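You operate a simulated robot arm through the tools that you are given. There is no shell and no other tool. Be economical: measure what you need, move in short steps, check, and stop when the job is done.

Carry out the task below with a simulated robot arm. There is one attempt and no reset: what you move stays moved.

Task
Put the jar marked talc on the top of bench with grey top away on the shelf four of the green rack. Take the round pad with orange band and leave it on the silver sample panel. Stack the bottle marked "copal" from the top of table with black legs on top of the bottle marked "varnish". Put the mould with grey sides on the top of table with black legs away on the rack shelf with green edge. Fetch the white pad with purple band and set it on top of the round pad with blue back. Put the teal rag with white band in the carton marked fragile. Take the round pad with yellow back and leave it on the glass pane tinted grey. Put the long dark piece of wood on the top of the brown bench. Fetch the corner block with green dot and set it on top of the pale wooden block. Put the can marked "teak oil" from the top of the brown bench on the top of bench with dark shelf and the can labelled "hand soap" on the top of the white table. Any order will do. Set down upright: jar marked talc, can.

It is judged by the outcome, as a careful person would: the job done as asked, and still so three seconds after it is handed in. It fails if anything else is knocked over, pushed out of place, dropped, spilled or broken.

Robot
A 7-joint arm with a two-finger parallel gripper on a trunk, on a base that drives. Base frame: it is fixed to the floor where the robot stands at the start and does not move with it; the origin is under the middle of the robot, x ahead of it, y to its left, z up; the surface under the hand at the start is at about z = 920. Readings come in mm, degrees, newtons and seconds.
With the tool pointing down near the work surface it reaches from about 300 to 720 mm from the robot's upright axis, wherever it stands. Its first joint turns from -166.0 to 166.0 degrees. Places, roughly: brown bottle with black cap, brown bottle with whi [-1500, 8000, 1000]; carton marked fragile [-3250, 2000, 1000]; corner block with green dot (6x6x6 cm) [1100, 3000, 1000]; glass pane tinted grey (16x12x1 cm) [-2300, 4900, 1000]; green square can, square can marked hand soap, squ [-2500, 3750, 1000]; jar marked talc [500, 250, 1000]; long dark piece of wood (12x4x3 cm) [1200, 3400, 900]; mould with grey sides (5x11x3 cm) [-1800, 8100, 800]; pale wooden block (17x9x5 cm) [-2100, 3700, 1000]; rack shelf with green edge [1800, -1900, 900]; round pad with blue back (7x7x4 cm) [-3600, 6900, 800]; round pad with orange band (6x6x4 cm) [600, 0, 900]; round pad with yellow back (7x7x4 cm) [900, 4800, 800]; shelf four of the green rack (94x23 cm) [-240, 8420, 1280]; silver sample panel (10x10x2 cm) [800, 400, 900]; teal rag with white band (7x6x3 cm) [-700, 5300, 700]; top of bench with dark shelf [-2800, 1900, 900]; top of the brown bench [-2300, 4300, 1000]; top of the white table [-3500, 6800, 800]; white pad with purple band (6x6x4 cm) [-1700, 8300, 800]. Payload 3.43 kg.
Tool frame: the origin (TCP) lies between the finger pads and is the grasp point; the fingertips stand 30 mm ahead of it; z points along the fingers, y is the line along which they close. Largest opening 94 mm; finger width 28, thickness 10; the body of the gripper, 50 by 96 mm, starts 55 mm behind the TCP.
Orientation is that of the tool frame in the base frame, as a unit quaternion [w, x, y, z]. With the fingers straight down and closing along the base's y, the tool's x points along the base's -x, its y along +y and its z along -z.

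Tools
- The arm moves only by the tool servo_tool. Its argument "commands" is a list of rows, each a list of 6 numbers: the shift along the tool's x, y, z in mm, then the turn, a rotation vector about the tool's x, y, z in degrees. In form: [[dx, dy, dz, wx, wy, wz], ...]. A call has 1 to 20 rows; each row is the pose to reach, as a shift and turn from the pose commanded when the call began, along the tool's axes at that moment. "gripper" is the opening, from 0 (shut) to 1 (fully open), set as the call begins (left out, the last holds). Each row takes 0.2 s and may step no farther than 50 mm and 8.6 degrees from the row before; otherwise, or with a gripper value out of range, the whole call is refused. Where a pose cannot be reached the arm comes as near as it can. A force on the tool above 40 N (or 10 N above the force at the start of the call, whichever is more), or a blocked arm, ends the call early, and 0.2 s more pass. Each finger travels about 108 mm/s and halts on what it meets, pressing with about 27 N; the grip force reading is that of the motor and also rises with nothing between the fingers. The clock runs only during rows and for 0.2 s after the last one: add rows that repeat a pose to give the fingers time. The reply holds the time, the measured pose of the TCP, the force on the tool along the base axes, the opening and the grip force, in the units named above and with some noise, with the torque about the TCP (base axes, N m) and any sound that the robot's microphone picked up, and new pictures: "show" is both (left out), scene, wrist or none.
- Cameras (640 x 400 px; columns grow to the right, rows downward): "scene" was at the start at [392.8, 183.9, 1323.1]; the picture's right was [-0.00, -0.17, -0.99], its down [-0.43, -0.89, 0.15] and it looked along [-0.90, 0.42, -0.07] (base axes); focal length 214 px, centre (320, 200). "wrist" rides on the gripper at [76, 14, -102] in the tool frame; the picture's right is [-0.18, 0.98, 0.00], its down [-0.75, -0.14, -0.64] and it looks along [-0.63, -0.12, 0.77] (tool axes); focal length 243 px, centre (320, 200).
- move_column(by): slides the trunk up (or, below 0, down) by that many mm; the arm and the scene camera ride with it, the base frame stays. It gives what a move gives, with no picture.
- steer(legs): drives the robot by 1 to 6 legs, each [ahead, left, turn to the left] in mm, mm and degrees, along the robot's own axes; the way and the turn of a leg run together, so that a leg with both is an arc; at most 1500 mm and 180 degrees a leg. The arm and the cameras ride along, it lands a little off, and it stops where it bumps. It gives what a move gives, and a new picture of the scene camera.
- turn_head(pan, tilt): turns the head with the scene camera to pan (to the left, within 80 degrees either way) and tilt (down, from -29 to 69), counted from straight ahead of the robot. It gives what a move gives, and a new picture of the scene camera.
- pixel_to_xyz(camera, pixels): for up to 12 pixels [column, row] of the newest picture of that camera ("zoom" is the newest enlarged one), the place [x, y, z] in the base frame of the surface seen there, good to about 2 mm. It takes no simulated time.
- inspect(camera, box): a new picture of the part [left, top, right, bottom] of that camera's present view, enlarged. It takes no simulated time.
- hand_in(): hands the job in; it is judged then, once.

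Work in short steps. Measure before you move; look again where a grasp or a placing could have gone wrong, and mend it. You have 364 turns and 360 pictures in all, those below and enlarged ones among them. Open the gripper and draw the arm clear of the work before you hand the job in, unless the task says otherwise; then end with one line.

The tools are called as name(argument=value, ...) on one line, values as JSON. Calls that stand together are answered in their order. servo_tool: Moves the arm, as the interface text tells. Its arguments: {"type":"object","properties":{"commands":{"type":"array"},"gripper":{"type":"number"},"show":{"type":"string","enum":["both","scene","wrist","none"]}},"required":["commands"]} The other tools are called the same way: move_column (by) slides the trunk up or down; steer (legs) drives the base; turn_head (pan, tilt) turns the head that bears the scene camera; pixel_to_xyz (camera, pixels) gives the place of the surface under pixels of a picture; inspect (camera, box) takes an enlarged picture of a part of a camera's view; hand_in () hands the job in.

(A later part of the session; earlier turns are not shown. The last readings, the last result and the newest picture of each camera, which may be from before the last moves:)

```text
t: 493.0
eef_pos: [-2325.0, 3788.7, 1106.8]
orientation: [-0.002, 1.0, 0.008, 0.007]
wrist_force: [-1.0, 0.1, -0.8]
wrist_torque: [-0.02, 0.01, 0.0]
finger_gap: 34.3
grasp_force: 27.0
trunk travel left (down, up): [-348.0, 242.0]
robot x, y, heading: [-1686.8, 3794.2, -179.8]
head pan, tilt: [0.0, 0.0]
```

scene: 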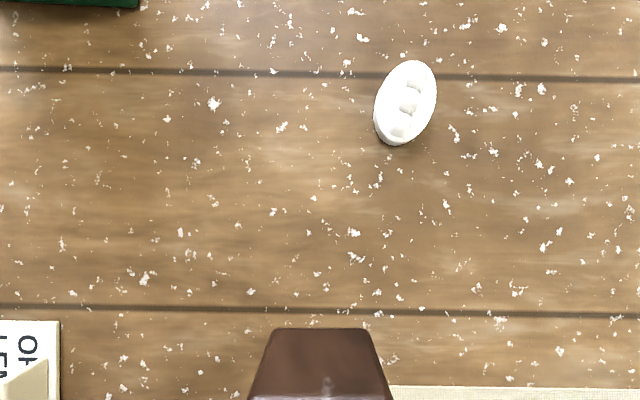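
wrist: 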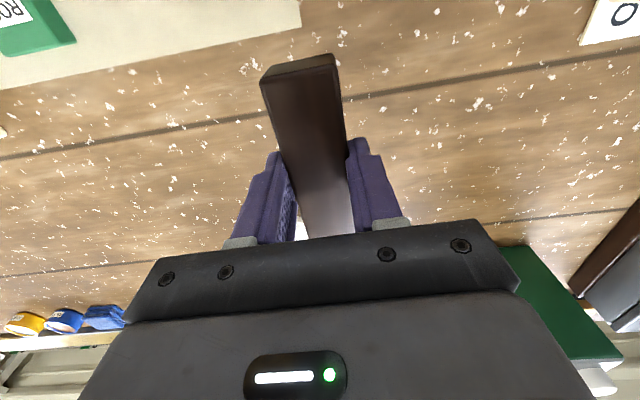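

Clear spot; shift 20 mm away from the mat and lower to z≈990.

servo_tool(commands=[[-10, 25, 40, 0, 0, 0], [-10, 25, 80, 0, 0, 0], [-10, 25, 105, 0, 0, 0], [-10, 25, 116, 0, 0, 0], [-10, 25, 116, 0, 0, 0]], show="none")

servo_tool(commands=[[0, 0, 2, 0, 0, 0], [0, 0, 3.5, 0, 0, 0], [0, 0, 3.5, 0, 0, 0]], show="wrist")

```text
t: 494.2
eef_pos: [-2332.0, 3763.3, 993.8]
orientation: [-0.001, 1.0, 0.008, 0.006]
wrist_force: [0.1, -0.6, -0.6]
wrist_torque: [0.03, -0.02, -0.02]
finger_gap: 34.0
grasp_force: 26.6
trunk travel left (down, up): [-348.0, 242.0]
robot x, y, heading: [-1684.7, 3793.0, -180.1]
head pan, tilt: [0.0, 0.0]
```

```text
t: 495.0
eef_pos: [-2332.4, 3764.5, 988.0]
orientation: [-0.001, 1.0, 0.008, 0.008]
wrist_force: [-0.4, 1.0, -0.9]
wrist_torque: [-0.03, 0.0, 0.0]
finger_gap: 33.8
grasp_force: 26.9
trunk travel left (down, up): [-348.0, 242.0]
robot x, y, heading: [-1690.2, 3796.1, -179.8]
head pan, tilt: [0.0, 0.0]
```

wrist: 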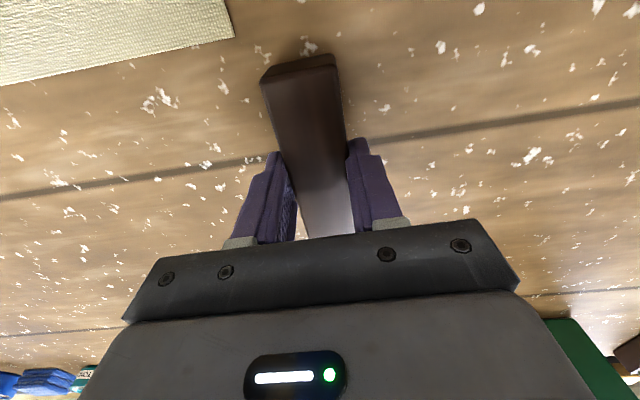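

Another couple of mm down, until contact.

servo_tool(commands=[[0, 0, 1.5, 0, 0, 0], [0, 0, 2.5, 0, 0, 0], [0, 0, 2.5, 0, 0, 0]], show="none")

```text
t: 495.8
eef_pos: [-2333.2, 3765.1, 987.8]
orientation: [-0.001, 1.0, 0.008, 0.005]
wrist_force: [1.0, 0.5, 8.5]
wrist_torque: [-0.1, 0.37, -0.03]
finger_gap: 34.2
grasp_force: 27.1
trunk travel left (down, up): [-348.0, 242.0]
robot x, y, heading: [-1683.6, 3797.5, -179.9]
head pan, tilt: [0.0, 0.0]
```

Contact. Release, rise, draw back.

servo_tool(commands=[[0, 0, 0, 0, 0, 0], [0, 0, 0, 0, 0, 0], [0, 0, -30, 0, 0, 0], [0, 0, -75, 0, 0, 0], [0, 0, -120, 0, 0, 0], [0, 0, -165, 0, 0, 0], [0, 0, -210, 0, 0, 0], [0, 0, -255, 0, 0, 0], [45, 0, -260, 0, 0, 0], [90, 0, -260, 0, 0, 0], [135, 0, -260, 0, 0, 0], [180, 0, -260, 0, 0, 0]], gripper=1, show="scene")

```text
t: 498.4
eef_pos: [-2155.6, 3766.5, 1251.0]
orientation: [-0.001, 1.0, 0.008, 0.006]
wrist_force: [0.3, -0.3, -0.4]
wrist_torque: [-0.01, 0.03, -0.01]
finger_gap: 93.9
grasp_force: 0.1
trunk travel left (down, up): [-348.0, 242.0]
robot x, y, heading: [-1688.5, 3793.5, -180.1]
head pan, tilt: [0.0, 0.0]
```

scene: 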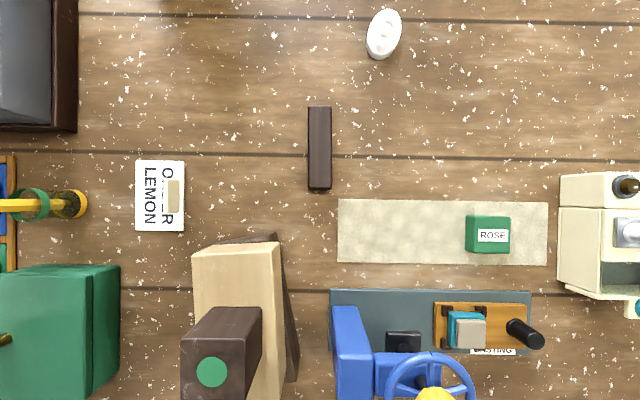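

Wood lies on the bench. Next the yellow-backed pad: drive to the right aisle and face north.

steer(legs=[[-350, 0, 0], [0, 0, 180], [0, -1500, 0], [0, -150, 0], [1500, 0, 0], [180, 0, 90]])

servo_tool(commands=[[0, 0, 0, 0, -8, 0], [0, 0, 0, 0, -16, 0], [0, 0, 0, 0, -24, 0], [0, 0, 0, 0, -32, 0], [0, 0, 0, 0, -40, 0], [0, 0, 0, 0, -45, 0]], show="none")

turn_head(pan=0, tilt=-25)

```text
t: 527.0
eef_pos: [261.6, 2736.2, 1250.6]
orientation: [0.004, 0.715, -0.699, 0.005]
wrist_force: [0.0, 0.7, -0.1]
wrist_torque: [-0.04, 0.04, 0.02]
finger_gap: 93.8
grasp_force: 0.0
trunk travel left (down, up): [-348.0, 242.0]
robot x, y, heading: [292.9, 2265.3, 90.6]
head pan, tilt: [0.0, 0.0]
```

scene: 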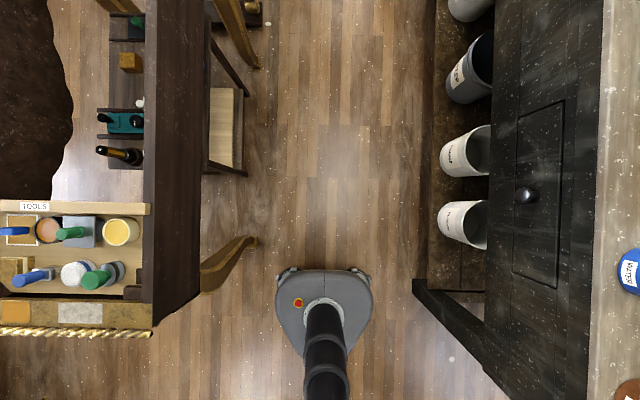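

```text
t: 528.4
eef_pos: [260.9, 2735.7, 1251.9]
orientation: [-0.265, 0.663, -0.646, -0.27]
wrist_force: [-0.5, -0.3, -0.3]
wrist_torque: [0.01, 0.01, 0.03]
finger_gap: 94.1
grasp_force: 0.1
trunk travel left (down, up): [-348.0, 242.0]
robot x, y, heading: [297.9, 2262.8, 90.3]
head pan, tilt: [0.0, 0.0]
```

```text
t: 529.3
eef_pos: [260.9, 2736.2, 1249.8]
orientation: [-0.263, 0.663, -0.647, -0.269]
wrist_force: [-0.4, -0.2, 0.3]
wrist_torque: [-0.01, -0.01, -0.03]
finger_gap: 94.3
grasp_force: 0.0
trunk travel left (down, up): [-348.0, 242.0]
robot x, y, heading: [296.3, 2264.1, 90.3]
head pan, tilt: [0.0, -25.0]
```

scene: 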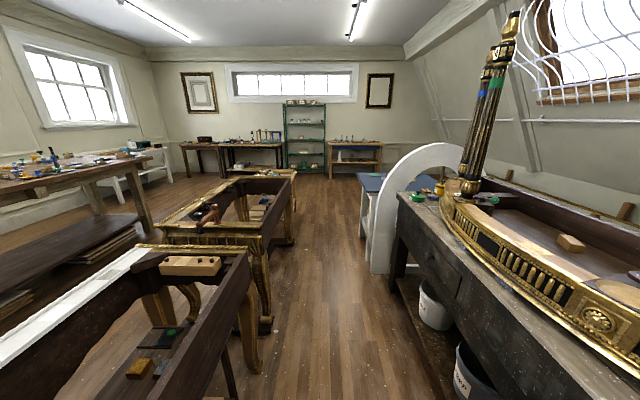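

Aisle ahead is open; the blue-topped stool with the arch is on the right. Measure.

pixel_to_xyz(camera="scene", pixels=[[265, 330], [290, 240], [375, 270], [365, 235], [372, 182], [358, 176], [415, 178], [245, 370], [385, 195], [295, 210], [440, 190]])

inspect(camera="scene", box=[330, 130, 490, 280])

```text
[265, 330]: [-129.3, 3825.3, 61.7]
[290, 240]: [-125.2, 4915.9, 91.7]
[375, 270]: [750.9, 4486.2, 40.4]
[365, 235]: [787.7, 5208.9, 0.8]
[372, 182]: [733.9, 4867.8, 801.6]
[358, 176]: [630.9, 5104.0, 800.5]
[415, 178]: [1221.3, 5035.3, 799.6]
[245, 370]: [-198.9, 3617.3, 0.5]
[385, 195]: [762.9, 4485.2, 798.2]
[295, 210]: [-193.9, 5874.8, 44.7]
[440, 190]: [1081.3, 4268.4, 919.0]
```

```text
2.67 times, centred on (410, 205) of scene
```

zoom: 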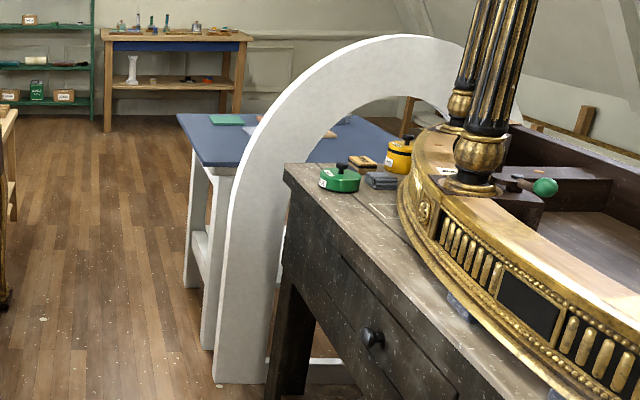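

Drive up the aisle to y≈4870 and turn to face the blue-topped table.

steer(legs=[[0, 0, -0.3], [1500, 0, 0], [1100, 0, 0], [0, 0, -90]])

```text
t: 546.3
eef_pos: [694.8, 4919.6, 1250.0]
orientation: [0.377, -0.008, 0.926, 0.002]
wrist_force: [0.2, 0.3, 0.0]
wrist_torque: [-0.01, -0.01, -0.01]
finger_gap: 94.1
grasp_force: 0.0
trunk travel left (down, up): [-348.0, 242.0]
robot x, y, heading: [223.4, 4890.5, 0.1]
head pan, tilt: [0.0, -25.0]
```

scene: 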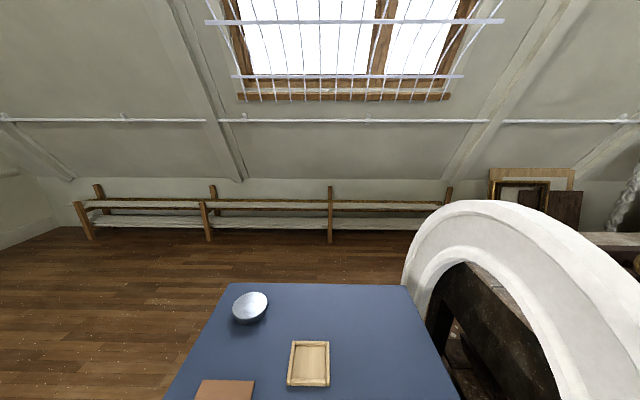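

Tilt the camera down to see the table top.

turn_head(pan=0, tilt=5)

```text
t: 547.3
eef_pos: [695.4, 4921.1, 1249.5]
orientation: [0.377, -0.009, 0.926, 0.002]
wrist_force: [0.6, 0.5, -0.3]
wrist_torque: [-0.03, -0.04, 0.0]
finger_gap: 94.1
grasp_force: 0.1
trunk travel left (down, up): [-348.0, 242.0]
robot x, y, heading: [224.6, 4888.7, 0.1]
head pan, tilt: [0.0, 5.0]
```

scene: 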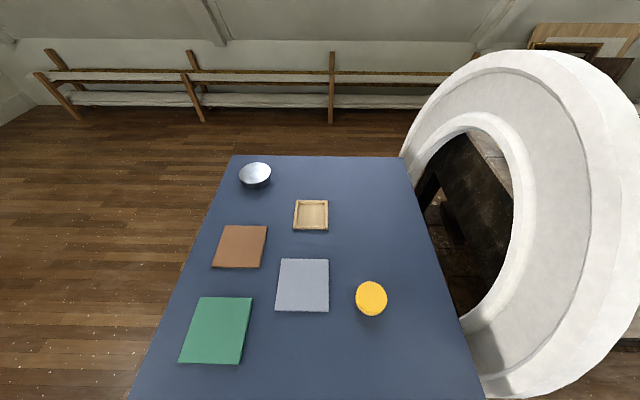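

Yellow pad at (371,297). Measure.

pixel_to_xyz(camera="scene", pixels=[[371, 297], [357, 297], [385, 297], [371, 283], [371, 310], [371, 320], [455, 310], [470, 200], [520, 100], [430, 120], [480, 390]])

```text
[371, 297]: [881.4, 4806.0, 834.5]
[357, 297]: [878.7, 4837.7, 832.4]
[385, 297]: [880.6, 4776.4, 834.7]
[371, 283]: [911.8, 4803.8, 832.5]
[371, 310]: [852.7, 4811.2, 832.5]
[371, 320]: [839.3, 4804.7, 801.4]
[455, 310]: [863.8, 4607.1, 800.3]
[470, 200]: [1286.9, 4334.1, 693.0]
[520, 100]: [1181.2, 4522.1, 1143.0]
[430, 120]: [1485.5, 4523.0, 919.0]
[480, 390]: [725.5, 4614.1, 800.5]
```

Pad centre (882,4806), top 834. Drive closer, lower the column, point the tool down.

steer(legs=[[120, -75, 0]])

move_column(by=-200)

servo_tool(commands=[[0, 0, 0, 0, 8, 0], [0, 0, 0, 0, 16, 0], [0, 0, 0, 0, 24, 0], [0, 0, 0, 0, 32, 0], [0, 0, 0, 0, 40, 0], [0, 0, 0, 0, 45, 0], [0, 0, 0, 0, 45, 0]], show="wrist")

```text
t: 548.6
eef_pos: [817.8, 4842.9, 1249.7]
orientation: [0.376, -0.009, 0.926, 0.003]
wrist_force: [1.6, 0.2, 0.0]
wrist_torque: [0.04, 0.03, 0.05]
finger_gap: 94.0
grasp_force: 0.1
trunk travel left (down, up): [-348.0, 242.0]
robot x, y, heading: [345.1, 4817.7, 0.3]
head pan, tilt: [0.0, 5.0]
```

scene: 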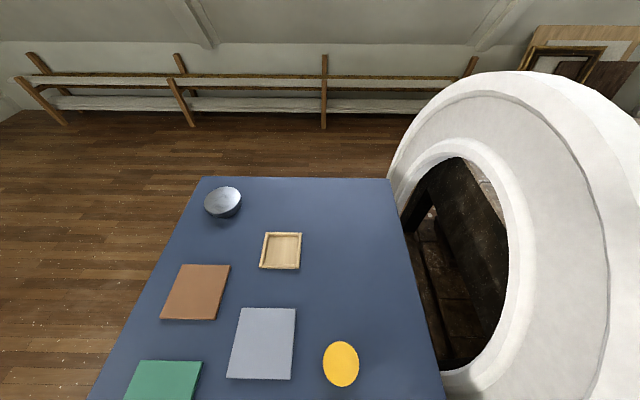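

```text
t: 550.8
eef_pos: [817.1, 4845.2, 1050.0]
orientation: [0.377, -0.008, 0.926, 0.002]
wrist_force: [0.2, 1.1, 0.0]
wrist_torque: [0.02, 0.01, -0.01]
finger_gap: 94.1
grasp_force: 0.1
trunk travel left (down, up): [-147.0, 442.0]
robot x, y, heading: [345.9, 4817.0, 0.3]
head pan, tilt: [0.0, 5.0]
```

```text
t: 552.4
eef_pos: [817.0, 4844.8, 1049.3]
orientation: [-0.008, -0.008, 1.0, 0.0]
wrist_force: [-0.1, -0.1, -0.2]
wrist_torque: [-0.01, 0.01, 0.0]
finger_gap: 94.0
grasp_force: 0.0
trunk travel left (down, up): [-147.0, 442.0]
robot x, y, heading: [343.4, 4814.9, 0.3]
head pan, tilt: [0.0, 5.0]
```

wrist: 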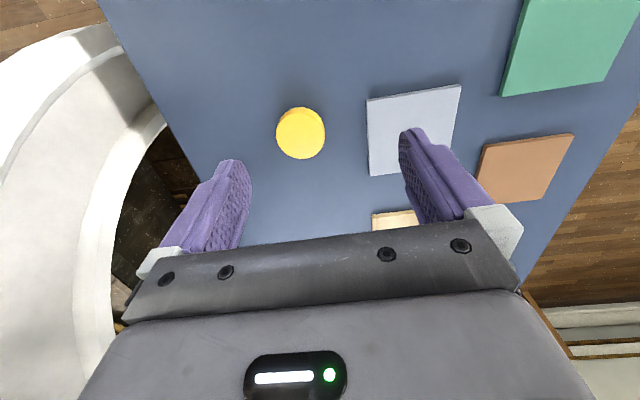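

Move above the pad at z≈910 and check.

servo_tool(commands=[[-22, -13, 30, 0, 0, 0], [-44, -26, 65, 0, 0, 0], [-65, -38, 100, 0, 0, 0], [-65, -38, 138, 0, 0, 0], [-65, -38, 138, 0, 0, 0]], show="wrist")

pixel_to_xyz(camera="wrist", pixels=[[320, 110], [320, 130], [320, 150], [300, 130], [340, 130]])

```text
t: 553.6
eef_pos: [881.1, 4804.9, 910.8]
orientation: [-0.006, -0.009, 1.0, 0.0]
wrist_force: [-0.3, 0.3, -0.1]
wrist_torque: [0.02, 0.01, 0.01]
finger_gap: 94.1
grasp_force: 0.0
trunk travel left (down, up): [-147.0, 442.0]
robot x, y, heading: [344.1, 4814.2, 0.1]
head pan, tilt: [0.0, 5.0]
```

wrist: 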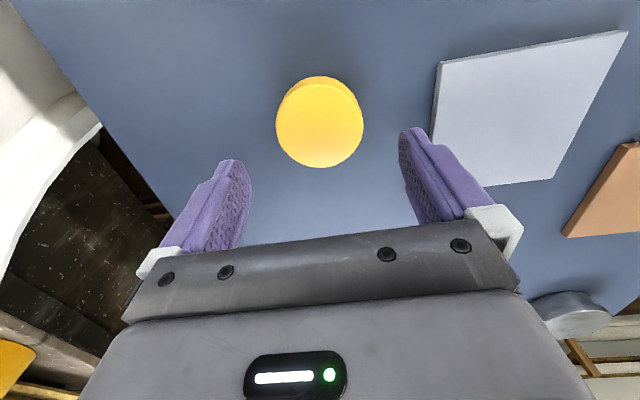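

```text
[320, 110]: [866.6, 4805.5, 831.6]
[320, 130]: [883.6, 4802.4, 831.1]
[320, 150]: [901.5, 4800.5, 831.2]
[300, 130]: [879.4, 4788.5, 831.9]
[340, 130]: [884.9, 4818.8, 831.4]
```

Descend 74 mm and close.

servo_tool(commands=[[0, 0, 30, 0, 0, 0], [0, 0, 60, 0, 0, 0], [0, 0, 74, 0, 0, 0], [0, 0, 74, 0, 0, 0]], show="none")

servo_tool(commands=[[0, 0, 0, 0, 0, 0], [0, 0, 0, 0, 0, 0], [0, 0, 0, 0, 0, 0], [0, 0, 0, 0, 0, 0]], gripper=0, show="wrist")

```text
t: 554.6
eef_pos: [879.1, 4807.5, 836.3]
orientation: [-0.006, -0.009, 1.0, 0.0]
wrist_force: [-0.3, 0.7, 0.3]
wrist_torque: [-0.01, 0.0, 0.03]
finger_gap: 94.2
grasp_force: 0.0
trunk travel left (down, up): [-147.0, 442.0]
robot x, y, heading: [347.6, 4818.3, 0.0]
head pan, tilt: [0.0, 5.0]
```

```text
t: 555.6
eef_pos: [879.6, 4807.0, 837.0]
orientation: [-0.006, -0.008, 1.0, -0.001]
wrist_force: [1.3, -0.9, 5.1]
wrist_torque: [0.12, -0.05, -0.03]
finger_gap: 65.8
grasp_force: 27.2
trunk travel left (down, up): [-147.0, 442.0]
robot x, y, heading: [346.8, 4814.7, 0.3]
head pan, tilt: [0.0, 5.0]
```

wrist: 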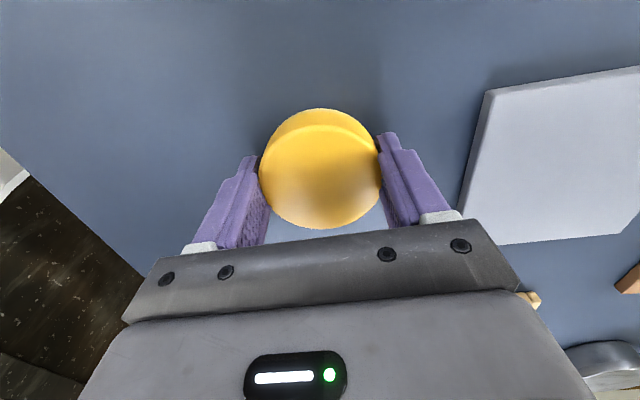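

Held. Lift, draw in, and drive round the north side to the brown bench.

servo_tool(commands=[[0, 0, -40, 0, 0, 0], [0, 0, -85, 0, 0, 0], [0, 0, -130, 0, 0, 0], [0, 0, -175, 0, 0, 0], [30, 0, -210, 0, 0, 0], [70, 0, -215, 0, 0, 0]], show="none")

move_column(by=200)

steer(legs=[[-110, 0, 0], [0, 1400, 0], [0, 600, 0], [-1500, 0, 0], [-90, 0, 0], [0, 0, 180]])

```text
t: 557.0
eef_pos: [811.6, 4805.3, 1053.0]
orientation: [-0.006, -0.009, 1.0, -0.001]
wrist_force: [0.1, 0.8, -1.4]
wrist_torque: [0.02, -0.02, 0.01]
finger_gap: 65.7
grasp_force: 27.5
trunk travel left (down, up): [-147.0, 442.0]
robot x, y, heading: [342.8, 4814.7, 0.3]
head pan, tilt: [0.0, 5.0]
```

```text
t: 559.1
eef_pos: [813.5, 4805.5, 1253.6]
orientation: [-0.008, -0.009, 1.0, -0.001]
wrist_force: [-0.5, 0.3, -0.7]
wrist_torque: [-0.02, -0.03, -0.01]
finger_gap: 65.5
grasp_force: 26.8
trunk travel left (down, up): [-348.0, 242.0]
robot x, y, heading: [345.6, 4817.0, 0.2]
head pan, tilt: [0.0, 5.0]
```

```text
t: 585.1
eef_pos: [-1816.5, 6825.1, 1252.1]
orientation: [-0.002, 1.0, 0.023, 0.007]
wrist_force: [-0.3, 0.6, 0.0]
wrist_torque: [-0.03, 0.01, 0.01]
finger_gap: 65.4
grasp_force: 27.0
trunk travel left (down, up): [-348.0, 242.0]
robot x, y, heading: [-1344.4, 6827.0, -178.4]
head pan, tilt: [0.0, 5.0]
```

scene: 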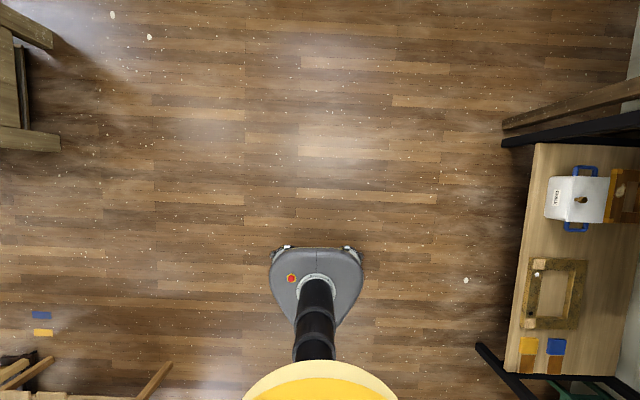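

Now left down the aisle to y≈4900.

steer(legs=[[0, 0, -1.5], [0, 1400, 0], [0, 530, 0], [180, 0, 0]])

```text
t: 596.2
eef_pos: [-1966.7, 4896.9, 1252.1]
orientation: [-0.001, 1.0, 0.018, 0.007]
wrist_force: [-0.7, 0.0, -1.0]
wrist_torque: [-0.01, -0.04, 0.02]
finger_gap: 65.6
grasp_force: 26.6
trunk travel left (down, up): [-348.0, 242.0]
robot x, y, heading: [-1499.5, 4896.4, -178.8]
head pan, tilt: [0.0, 5.0]
```

scene: 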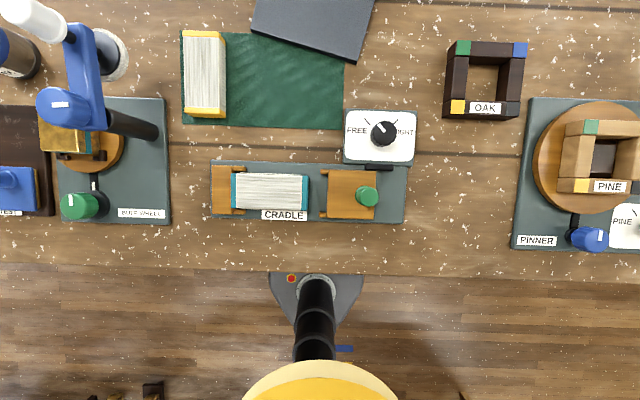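

The grey pane is likely the slab at (315,20); look further ahead.

turn_head(pan=0, tilt=-20)

```text
t: 597.1
eef_pos: [-1965.0, 4898.3, 1252.7]
orientation: [-0.001, 1.0, 0.018, 0.007]
wrist_force: [0.4, 0.1, -0.4]
wrist_torque: [-0.02, 0.02, 0.04]
finger_gap: 65.3
grasp_force: 27.1
trunk travel left (down, up): [-348.0, 242.0]
robot x, y, heading: [-1497.0, 4893.2, -178.8]
head pan, tilt: [0.0, -20.0]
```

scene: 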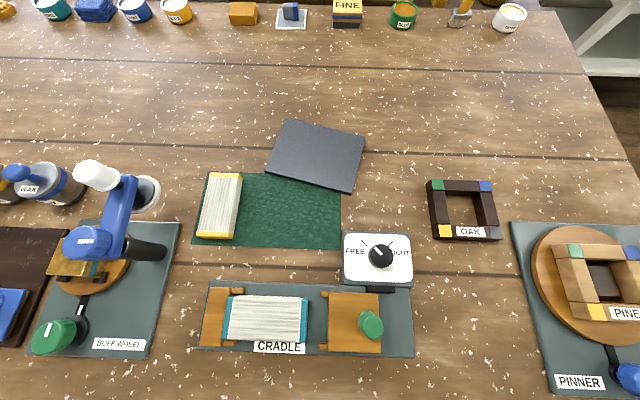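

inspect(camera="scene", box=[180, 100, 400, 260])

pixel_to_xyz(camera="scene", pixels=[[286, 121], [363, 136], [350, 190], [267, 168], [316, 156], [340, 220], [250, 140]])

```text
2.50 times, centred on (290, 180) of scene
```

zoom: 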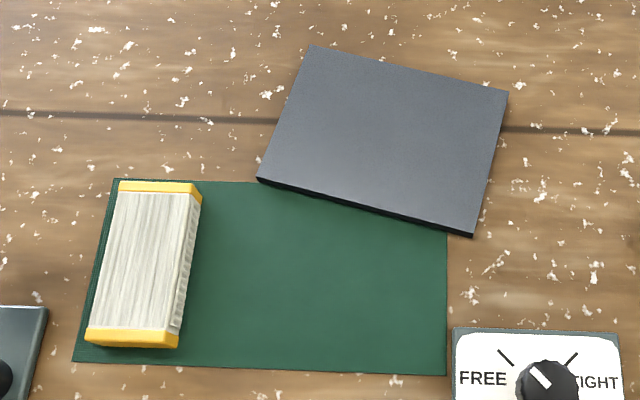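

```text
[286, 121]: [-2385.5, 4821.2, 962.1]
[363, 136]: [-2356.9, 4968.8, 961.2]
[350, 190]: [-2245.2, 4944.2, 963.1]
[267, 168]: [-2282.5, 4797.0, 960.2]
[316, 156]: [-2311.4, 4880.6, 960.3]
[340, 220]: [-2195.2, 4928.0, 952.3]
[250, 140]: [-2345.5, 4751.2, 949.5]
```

Grey pane centre (-2317,4883), top 961. Drive 220 ahead and move over it.

steer(legs=[[220, 0, -1]])

servo_tool(commands=[[-40, 8, 20, 0, 0, 0], [-80, 12, 50, 0, 0, 0], [-120, 14, 85, 0, 0, 0], [-127, 14, 130, 0, 0, 0], [-127, 14, 170, 0, 0, 0], [-127, 14, 200, 0, 0, 0], [-127, 14, 200, 0, 0, 0]], show="wrist")

```text
t: 598.8
eef_pos: [-2189.1, 4905.7, 1251.9]
orientation: [-0.001, 1.0, 0.007, 0.007]
wrist_force: [0.4, 0.0, -1.0]
wrist_torque: [-0.03, -0.03, 0.01]
finger_gap: 65.6
grasp_force: 27.3
trunk travel left (down, up): [-348.0, 242.0]
robot x, y, heading: [-1722.5, 4895.5, 180.2]
head pan, tilt: [0.0, -20.0]
```

scene: 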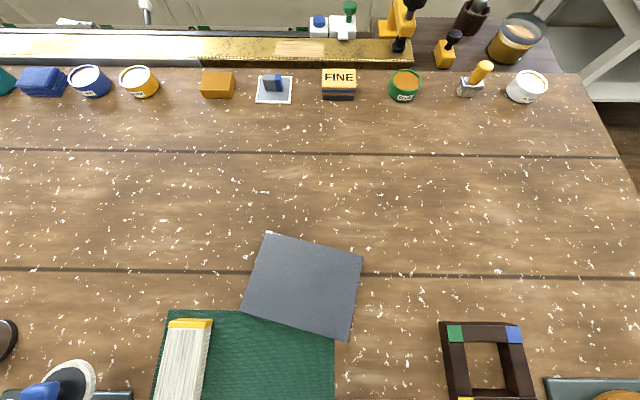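

```text
refused: row 2 steps farther than a row can; nothing moved
```

Resend with shorter steps.

servo_tool(commands=[[-32, 8, 15, 0, 0, 0], [-64, 12, 40, 0, 0, 0], [-96, 16, 70, 0, 0, 0], [-127, 20, 100, 0, 0, 0], [-128, 20, 145, 0, 0, 0], [-128, 20, 180, 0, 0, 0], [-128, 20, 200, 0, 0, 0], [-128, 20, 200, 0, 0, 0]], show="wrist")

```text
t: 600.6
eef_pos: [-2311.8, 4884.0, 1051.9]
orientation: [-0.002, 1.0, 0.007, 0.007]
wrist_force: [1.0, -0.8, -1.4]
wrist_torque: [0.02, -0.01, 0.0]
finger_gap: 65.4
grasp_force: 27.0
trunk travel left (down, up): [-348.0, 242.0]
robot x, y, heading: [-1721.8, 4897.9, 179.8]
head pan, tilt: [0.0, -20.0]
```

wrist: 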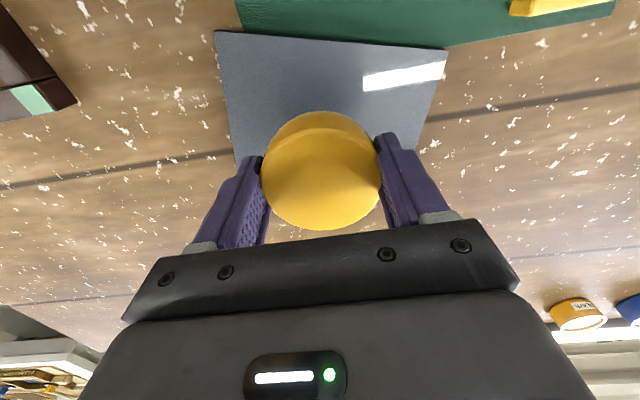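

Over the pane. Lower 50 mm, then gently to contact.

servo_tool(commands=[[-4, 0, 25, 0, 0, 0], [-4, 0, 45, 0, 0, 0], [-4, 0, 52, 0, 0, 0], [-4, 0, 53, 0, 0, 0]], show="none")

servo_tool(commands=[[0, 0, 1, 0, 0, 0], [0, 0, 2, 0, 0, 0], [0, 0, 2, 0, 0, 0]], show="wrist")

```text
t: 601.6
eef_pos: [-2314.6, 4884.5, 997.3]
orientation: [-0.001, 1.0, 0.007, 0.006]
wrist_force: [-1.1, 0.7, -1.3]
wrist_torque: [0.02, 0.01, -0.01]
finger_gap: 65.6
grasp_force: 27.5
trunk travel left (down, up): [-348.0, 242.0]
robot x, y, heading: [-1722.3, 4891.4, 179.6]
head pan, tilt: [0.0, -20.0]
```

```text
t: 602.4
eef_pos: [-2313.7, 4883.7, 998.0]
orientation: [-0.001, 1.0, 0.007, 0.004]
wrist_force: [-1.3, 0.9, 16.3]
wrist_torque: [-0.16, 0.14, 0.01]
finger_gap: 65.4
grasp_force: 27.2
trunk travel left (down, up): [-348.0, 242.0]
robot x, y, heading: [-1715.3, 4896.5, 180.0]
head pan, tilt: [0.0, -20.0]
```

wrist: 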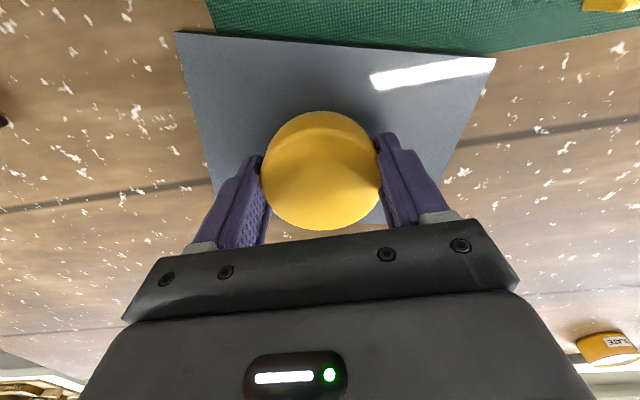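

Release, rise, and draw back.

servo_tool(commands=[[0, 0, 0, 0, 0, 0], [0, 0, 0, 0, 0, 0], [0, 0, -30, 0, 0, 0], [0, 0, -75, 0, 0, 0], [0, 0, -120, 0, 0, 0], [0, 0, -165, 0, 0, 0], [0, 0, -210, 0, 0, 0], [0, 0, -250, 0, 0, 0], [45, 0, -260, 0, 0, 0], [90, 0, -260, 0, 0, 0], [130, 0, -260, 0, 0, 0]], gripper=1, show="scene")

```text
t: 604.8
eef_pos: [-2185.0, 4885.8, 1257.2]
orientation: [-0.001, 1.0, 0.007, 0.006]
wrist_force: [0.1, -0.4, 0.1]
wrist_torque: [0.01, -0.01, -0.02]
finger_gap: 93.9
grasp_force: 0.0
trunk travel left (down, up): [-348.0, 242.0]
robot x, y, heading: [-1717.3, 4893.5, 180.1]
head pan, tilt: [0.0, -20.0]
```

scene: 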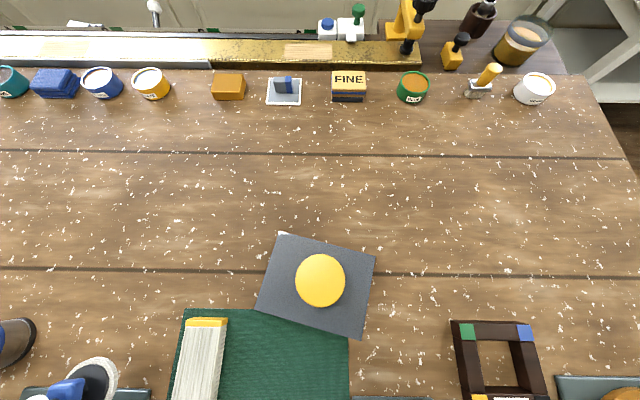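

Pad is on the pane. Now the teal rag: back off, turn to face +x.

steer(legs=[[-350, 0, 0], [0, 0, 180], [0, 380, 0]])

```text
t: 616.3
eef_pos: [-874.3, 5256.1, 1256.5]
orientation: [-0.007, 0.024, 1.0, -0.001]
wrist_force: [0.3, -0.3, 0.2]
wrist_torque: [-0.04, 0.01, 0.0]
finger_gap: 94.0
grasp_force: 0.0
trunk travel left (down, up): [-348.0, 242.0]
robot x, y, heading: [-1342.7, 5275.6, -3.8]
head pan, tilt: [0.0, -20.0]
```

scene: 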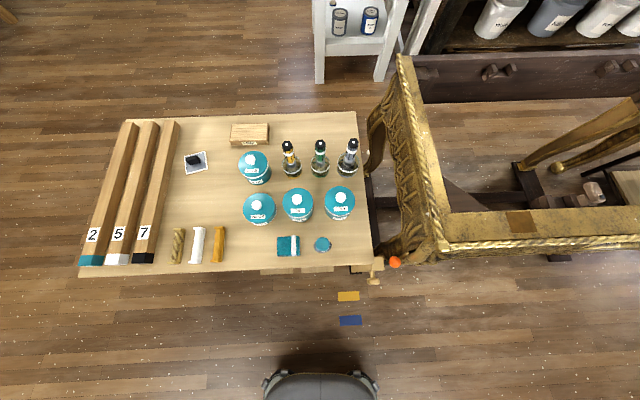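

Teal rag with white band at (289,245) on the low table. Measure.

pixel_to_xyz(camera="scene", pixels=[[289, 245], [278, 238], [300, 236], [279, 255], [300, 254], [250, 260], [300, 268], [258, 210], [322, 245], [319, 145]])

inspect(camera="scene", box=[230, 180, 370, 280])

```text
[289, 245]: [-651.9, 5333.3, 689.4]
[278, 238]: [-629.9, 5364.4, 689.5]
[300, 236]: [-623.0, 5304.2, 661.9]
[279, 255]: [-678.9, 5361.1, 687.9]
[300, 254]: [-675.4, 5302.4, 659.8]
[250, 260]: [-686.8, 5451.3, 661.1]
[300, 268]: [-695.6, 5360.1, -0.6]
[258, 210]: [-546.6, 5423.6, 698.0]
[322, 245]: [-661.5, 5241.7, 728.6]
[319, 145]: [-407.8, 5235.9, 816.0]
```

```text
4.00 times, centred on (300, 230) of scene
```

zoom: 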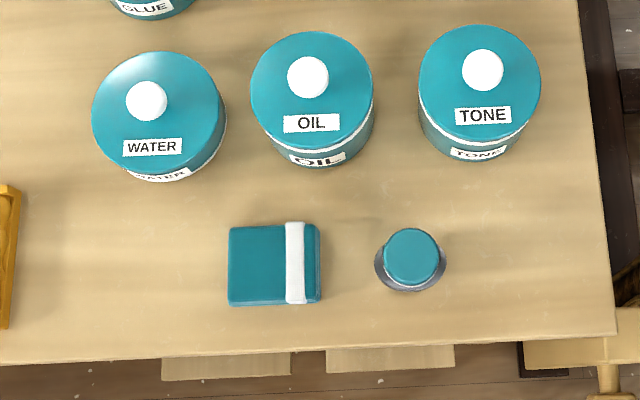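

Rag centre (-653,5335), z 660–689. Drive 130 ahead, lower the column 300.

steer(legs=[[130, 60, 3.8]])

move_column(by=-300)

turn_head(pan=0, tilt=0)

```text
t: 617.6
eef_pos: [-741.9, 5342.2, 1255.4]
orientation: [-0.007, -0.009, 1.0, -0.001]
wrist_force: [0.5, 0.9, -0.3]
wrist_torque: [0.02, 0.01, -0.02]
finger_gap: 94.0
grasp_force: 0.1
trunk travel left (down, up): [-348.0, 242.0]
robot x, y, heading: [-1212.4, 5331.6, 0.1]
head pan, tilt: [0.0, -20.0]
```

scene: 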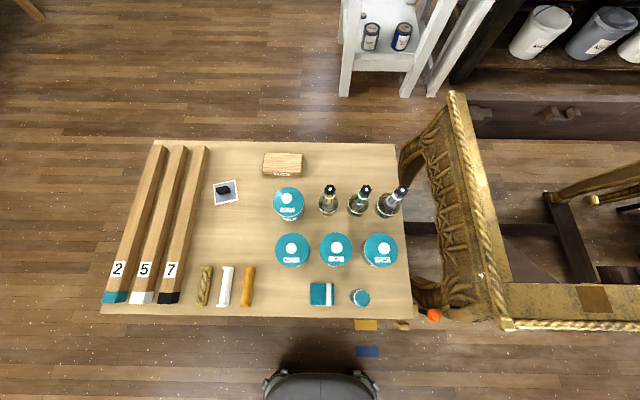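

```text
t: 620.6
eef_pos: [-741.7, 5341.8, 956.7]
orientation: [-0.006, -0.008, 1.0, -0.001]
wrist_force: [-0.1, -1.1, -1.5]
wrist_torque: [0.0, 0.01, 0.02]
finger_gap: 93.9
grasp_force: 0.1
trunk travel left (down, up): [-47.0, 542.0]
robot x, y, heading: [-1211.4, 5336.7, 0.3]
head pan, tilt: [0.0, -20.0]
```

```text
t: 621.5
eef_pos: [-742.0, 5341.4, 957.1]
orientation: [-0.007, -0.008, 1.0, -0.001]
wrist_force: [-0.1, 0.3, -0.5]
wrist_torque: [-0.03, -0.01, 0.0]
finger_gap: 93.9
grasp_force: 0.1
trunk travel left (down, up): [-47.0, 542.0]
robot x, y, heading: [-1209.9, 5331.5, 0.1]
head pan, tilt: [0.0, 0.0]
```

scene: 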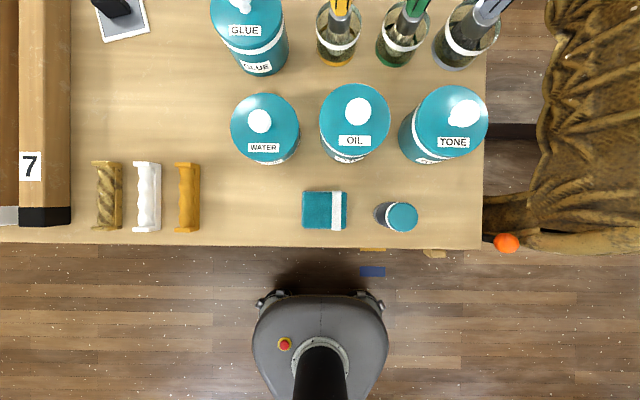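

Move above the rag at z 785 with opening 0.88.

servo_tool(commands=[[-30, -2, 20, 0, 0, 0], [-60, -5, 50, 0, 0, 0], [-89, -7, 85, 0, 0, 0], [-89, -7, 130, 0, 0, 0], [-89, -7, 172, 0, 0, 0], [-89, -7, 172, 0, 0, 0]], gripper=0.88, show="wrist")

pixel_to_xyz(camera="wrist", pixels=[[320, 100], [320, 120], [320, 140], [290, 120], [350, 120]])

```text
t: 622.9
eef_pos: [-654.9, 5334.8, 784.9]
orientation: [-0.008, -0.008, 1.0, -0.001]
wrist_force: [-1.1, -0.2, -0.4]
wrist_torque: [-0.02, 0.01, 0.04]
finger_gap: 82.5
grasp_force: 0.0
trunk travel left (down, up): [-47.0, 542.0]
robot x, y, heading: [-1213.4, 5332.3, -0.2]
head pan, tilt: [0.0, 0.0]
```

wrist: 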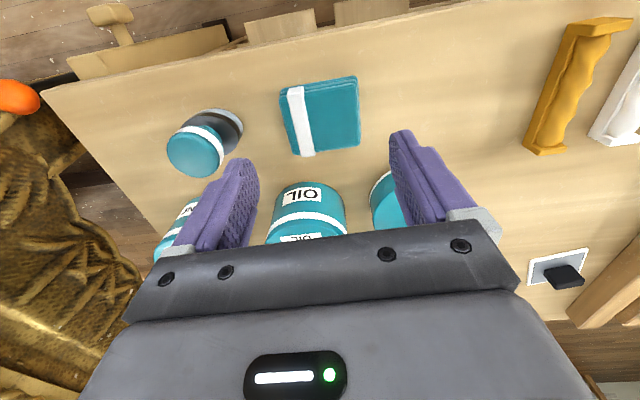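

```text
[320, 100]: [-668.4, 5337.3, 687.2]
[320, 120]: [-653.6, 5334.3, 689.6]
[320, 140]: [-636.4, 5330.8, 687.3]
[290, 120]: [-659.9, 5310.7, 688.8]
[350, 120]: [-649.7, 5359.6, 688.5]
```

Centred; OIL jar is clear. Descend 93 mm and close.

servo_tool(commands=[[0, 0, 35, 0, 0, 0], [0, 0, 70, 0, 0, 0], [0, 0, 92, 0, 0, 0], [0, 0, 92, 0, 0, 0]], show="none")

servo_tool(commands=[[0, 0, 0, 0, 0, 0], [0, 0, 0, 0, 0, 0], [0, 0, 0, 0, 0, 0], [0, 0, 0, 0, 0, 0]], gripper=0, show="wrist")

```text
t: 623.6
eef_pos: [-653.4, 5336.8, 712.3]
orientation: [0.006, -0.009, 1.0, -0.002]
wrist_force: [-17.5, 1.2, 32.3]
wrist_torque: [-1.0, -4.7, -0.33]
finger_gap: 82.8
grasp_force: 0.1
trunk travel left (down, up): [-47.0, 542.0]
robot x, y, heading: [-1215.4, 5330.4, -0.1]
head pan, tilt: [0.0, 0.0]
stopped in row 3: the force on the tool passed its limit at 58 N (the readings are from after the stop); the commanded pose is now the measured one
```

```text
t: 624.3
eef_pos: [-651.2, 5338.3, 712.4]
orientation: [0.008, -0.009, 1.0, 0.0]
wrist_force: [-13.2, 0.5, 25.7]
wrist_torque: [-0.7, -3.46, -0.33]
finger_gap: 67.1
grasp_force: 27.4
trunk travel left (down, up): [-47.0, 542.0]
robot x, y, heading: [-1210.2, 5333.5, 0.1]
head pan, tilt: [0.0, 0.0]
stopped in row 3: the force on the tool passed its limit at 48 N (the readings are from after the stop); the commanded pose is now the measured one
```

wrist: 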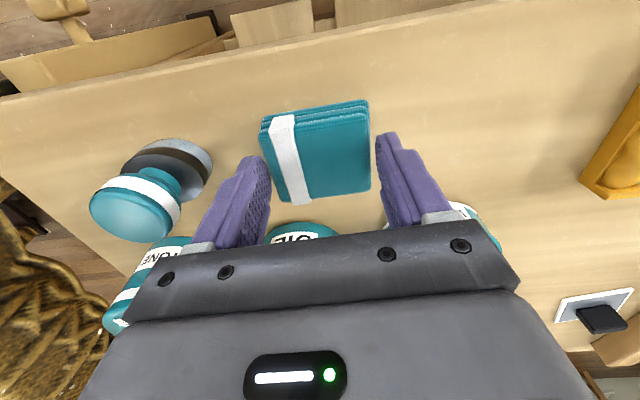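

The scene-camera housing, ~110 mm ahead of the hand, pressed on the OIL jar's lid. Open the fingers and rise at once.

servo_tool(commands=[[0, 0, 0, 0, 0, 0]], gripper=0.88, show="none")

servo_tool(commands=[[0, 0, -30, 0, 0, 0], [0, 0, -70, 0, 0, 0], [0, 0, -110, 0, 0, 0], [0, 0, -150, 0, 0, 0]], show="both")

```text
t: 624.7
eef_pos: [-651.3, 5337.7, 712.5]
orientation: [0.007, -0.008, 1.0, -0.001]
wrist_force: [-10.7, 0.1, 29.3]
wrist_torque: [-0.84, -3.82, -0.23]
finger_gap: 82.5
grasp_force: 0.0
trunk travel left (down, up): [-47.0, 542.0]
robot x, y, heading: [-1208.8, 5330.6, 0.0]
head pan, tilt: [0.0, 0.0]
```

```text
t: 625.7
eef_pos: [-652.9, 5336.3, 861.0]
orientation: [0.002, -0.008, 1.0, 0.0]
wrist_force: [0.6, -0.5, 0.6]
wrist_torque: [0.02, 0.01, 0.01]
finger_gap: 83.0
grasp_force: 0.1
trunk travel left (down, up): [-47.0, 542.0]
robot x, y, heading: [-1210.5, 5331.4, 0.2]
head pan, tilt: [0.0, 0.0]
```

scene: 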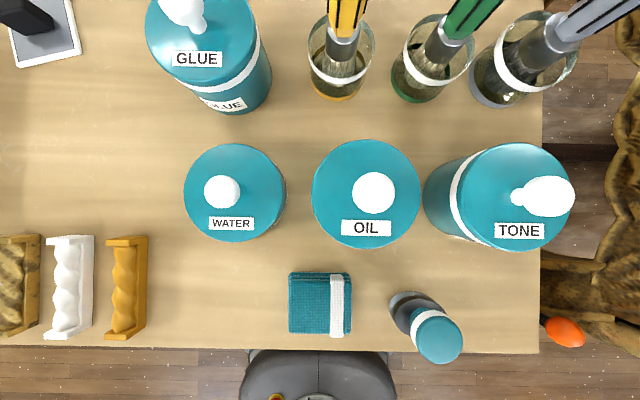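
wrist: 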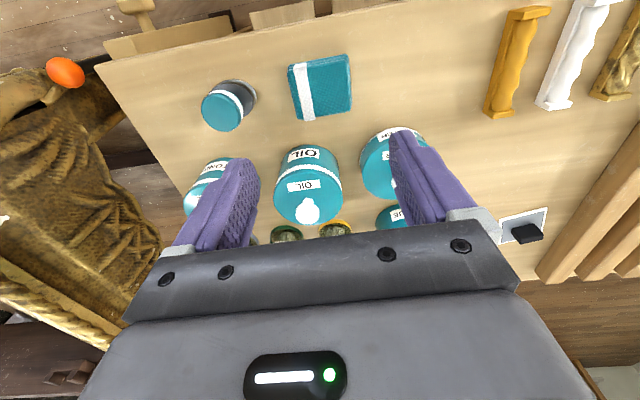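

Jar still stands in place. Rotate the hand 90° so the housing points to the free side (+y).

servo_tool(commands=[[0, 0, 0, 0, 0, -8.5], [0, 0, 0, 0, 0, -17], [0, 0, 0, 0, 0, -25.5], [0, 0, 0, 0, 0, -34], [0, 0, 0, 0, 0, -42.5], [0, 0, 0, 0, 0, -51], [0, 0, 0, 0, 0, -59.5], [0, 0, 0, 0, 0, -68], [0, 0, 0, 0, 0, -76.5], [0, 0, 0, 0, 0, -85], [0, 0, 0, 0, 0, -90]], gripper=0.78, show="both")

```text
t: 628.1
eef_pos: [-651.9, 5336.9, 859.9]
orientation: [-0.003, 0.714, -0.7, 0.003]
wrist_force: [0.0, 0.3, 0.2]
wrist_torque: [0.0, 0.01, -0.04]
finger_gap: 73.4
grasp_force: 0.0
trunk travel left (down, up): [-47.0, 542.0]
robot x, y, heading: [-1212.9, 5335.8, 0.3]
head pan, tilt: [0.0, 0.0]
```

scene: 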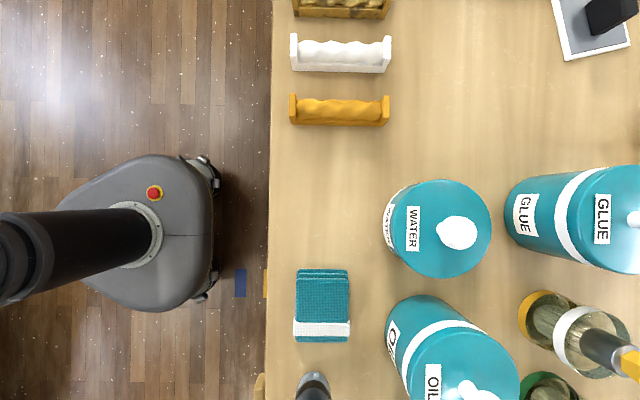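
wrist: 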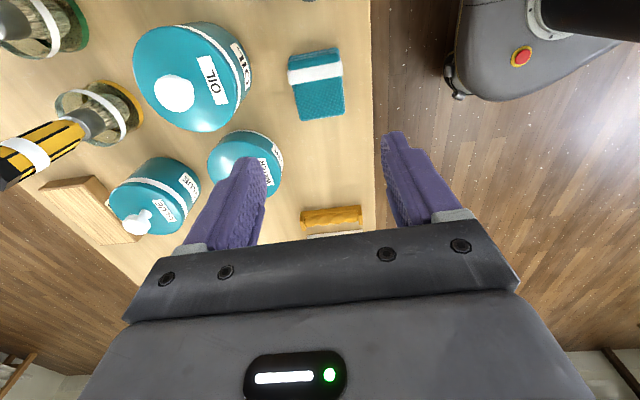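

Measure jar edges relative to the housing (which sits over picture centre).

pixel_to_xyz(camera="scene", pixels=[[395, 215], [440, 200], [458, 232], [320, 305], [298, 275], [347, 275], [297, 322], [348, 322], [340, 110], [390, 320], [400, 350]])

```text
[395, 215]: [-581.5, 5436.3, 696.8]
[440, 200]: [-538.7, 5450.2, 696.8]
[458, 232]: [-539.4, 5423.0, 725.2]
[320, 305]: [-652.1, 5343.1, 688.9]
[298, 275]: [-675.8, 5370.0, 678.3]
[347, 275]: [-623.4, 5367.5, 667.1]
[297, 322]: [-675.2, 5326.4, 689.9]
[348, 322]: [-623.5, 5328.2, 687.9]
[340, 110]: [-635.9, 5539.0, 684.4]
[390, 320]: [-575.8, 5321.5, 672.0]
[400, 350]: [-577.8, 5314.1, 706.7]
```

Clear. Descend to z≈693.

servo_tool(commands=[[0, 0, 45, 0, 0, 0], [0, 0, 90, 0, 0, 0], [0, 0, 130, 0, 0, 0], [0, 0, 155, 0, 0, 0], [0, 0, 167, 0, 0, 0], [0, 0, 167, 0, 0, 0]], show="wrist")

```text
t: 629.5
eef_pos: [-650.3, 5335.8, 693.2]
orientation: [-0.002, 0.713, -0.701, 0.003]
wrist_force: [-0.1, 0.3, -0.3]
wrist_torque: [-0.02, -0.03, 0.0]
finger_gap: 73.2
grasp_force: 0.1
trunk travel left (down, up): [-47.0, 542.0]
robot x, y, heading: [-1208.9, 5334.1, 0.0]
head pan, tilt: [0.0, 0.0]
```

wrist: 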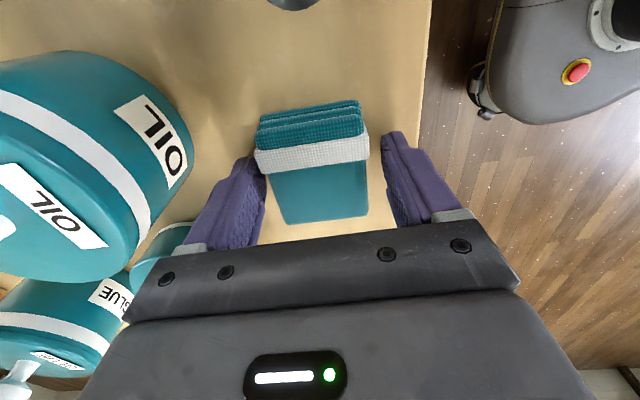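

Around the rag with no contact. Close and lift.

servo_tool(commands=[[0, 0, 0, 0, 0, 0], [0, 0, 0, 0, 0, 0], [0, 0, 0, 0, 0, 0], [0, 0, 0, 0, 0, 0]], gripper=0, show="none")

servo_tool(commands=[[0, 0, -35, 0, 0, 0], [0, 0, -80, 0, 0, 0], [0, 0, -125, 0, 0, 0], [0, 0, -170, 0, 0, 0], [0, 0, -215, 0, 0, 0], [0, 0, -240, 0, 0, 0]], show="both")

```text
t: 630.5
eef_pos: [-649.3, 5337.4, 692.7]
orientation: [-0.002, 0.713, -0.701, 0.002]
wrist_force: [0.6, -0.1, 10.3]
wrist_torque: [-0.01, 0.24, 0.02]
finger_gap: 55.0
grasp_force: 27.0
trunk travel left (down, up): [-47.0, 542.0]
robot x, y, heading: [-1214.6, 5332.3, 0.0]
head pan, tilt: [0.0, 0.0]
```

```text
t: 631.9
eef_pos: [-651.3, 5339.0, 931.4]
orientation: [-0.001, 0.713, -0.701, 0.002]
wrist_force: [0.6, 0.9, -1.2]
wrist_torque: [-0.02, 0.0, 0.01]
finger_gap: 54.8
grasp_force: 27.1
trunk travel left (down, up): [-47.0, 542.0]
robot x, y, heading: [-1213.6, 5334.2, 0.1]
head pan, tilt: [0.0, 0.0]
```

scene: 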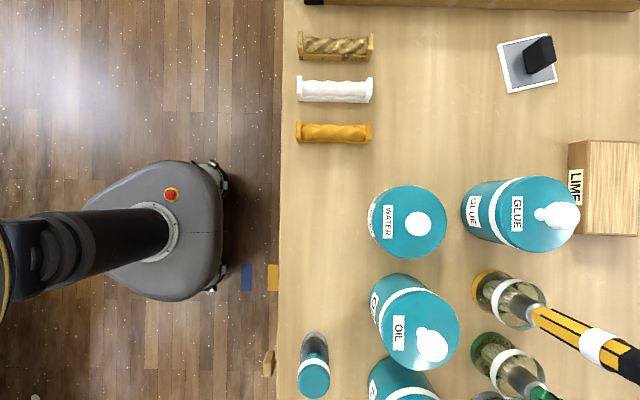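
wrist: 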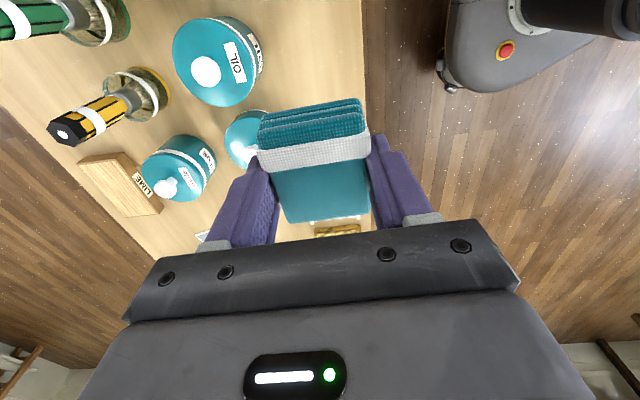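

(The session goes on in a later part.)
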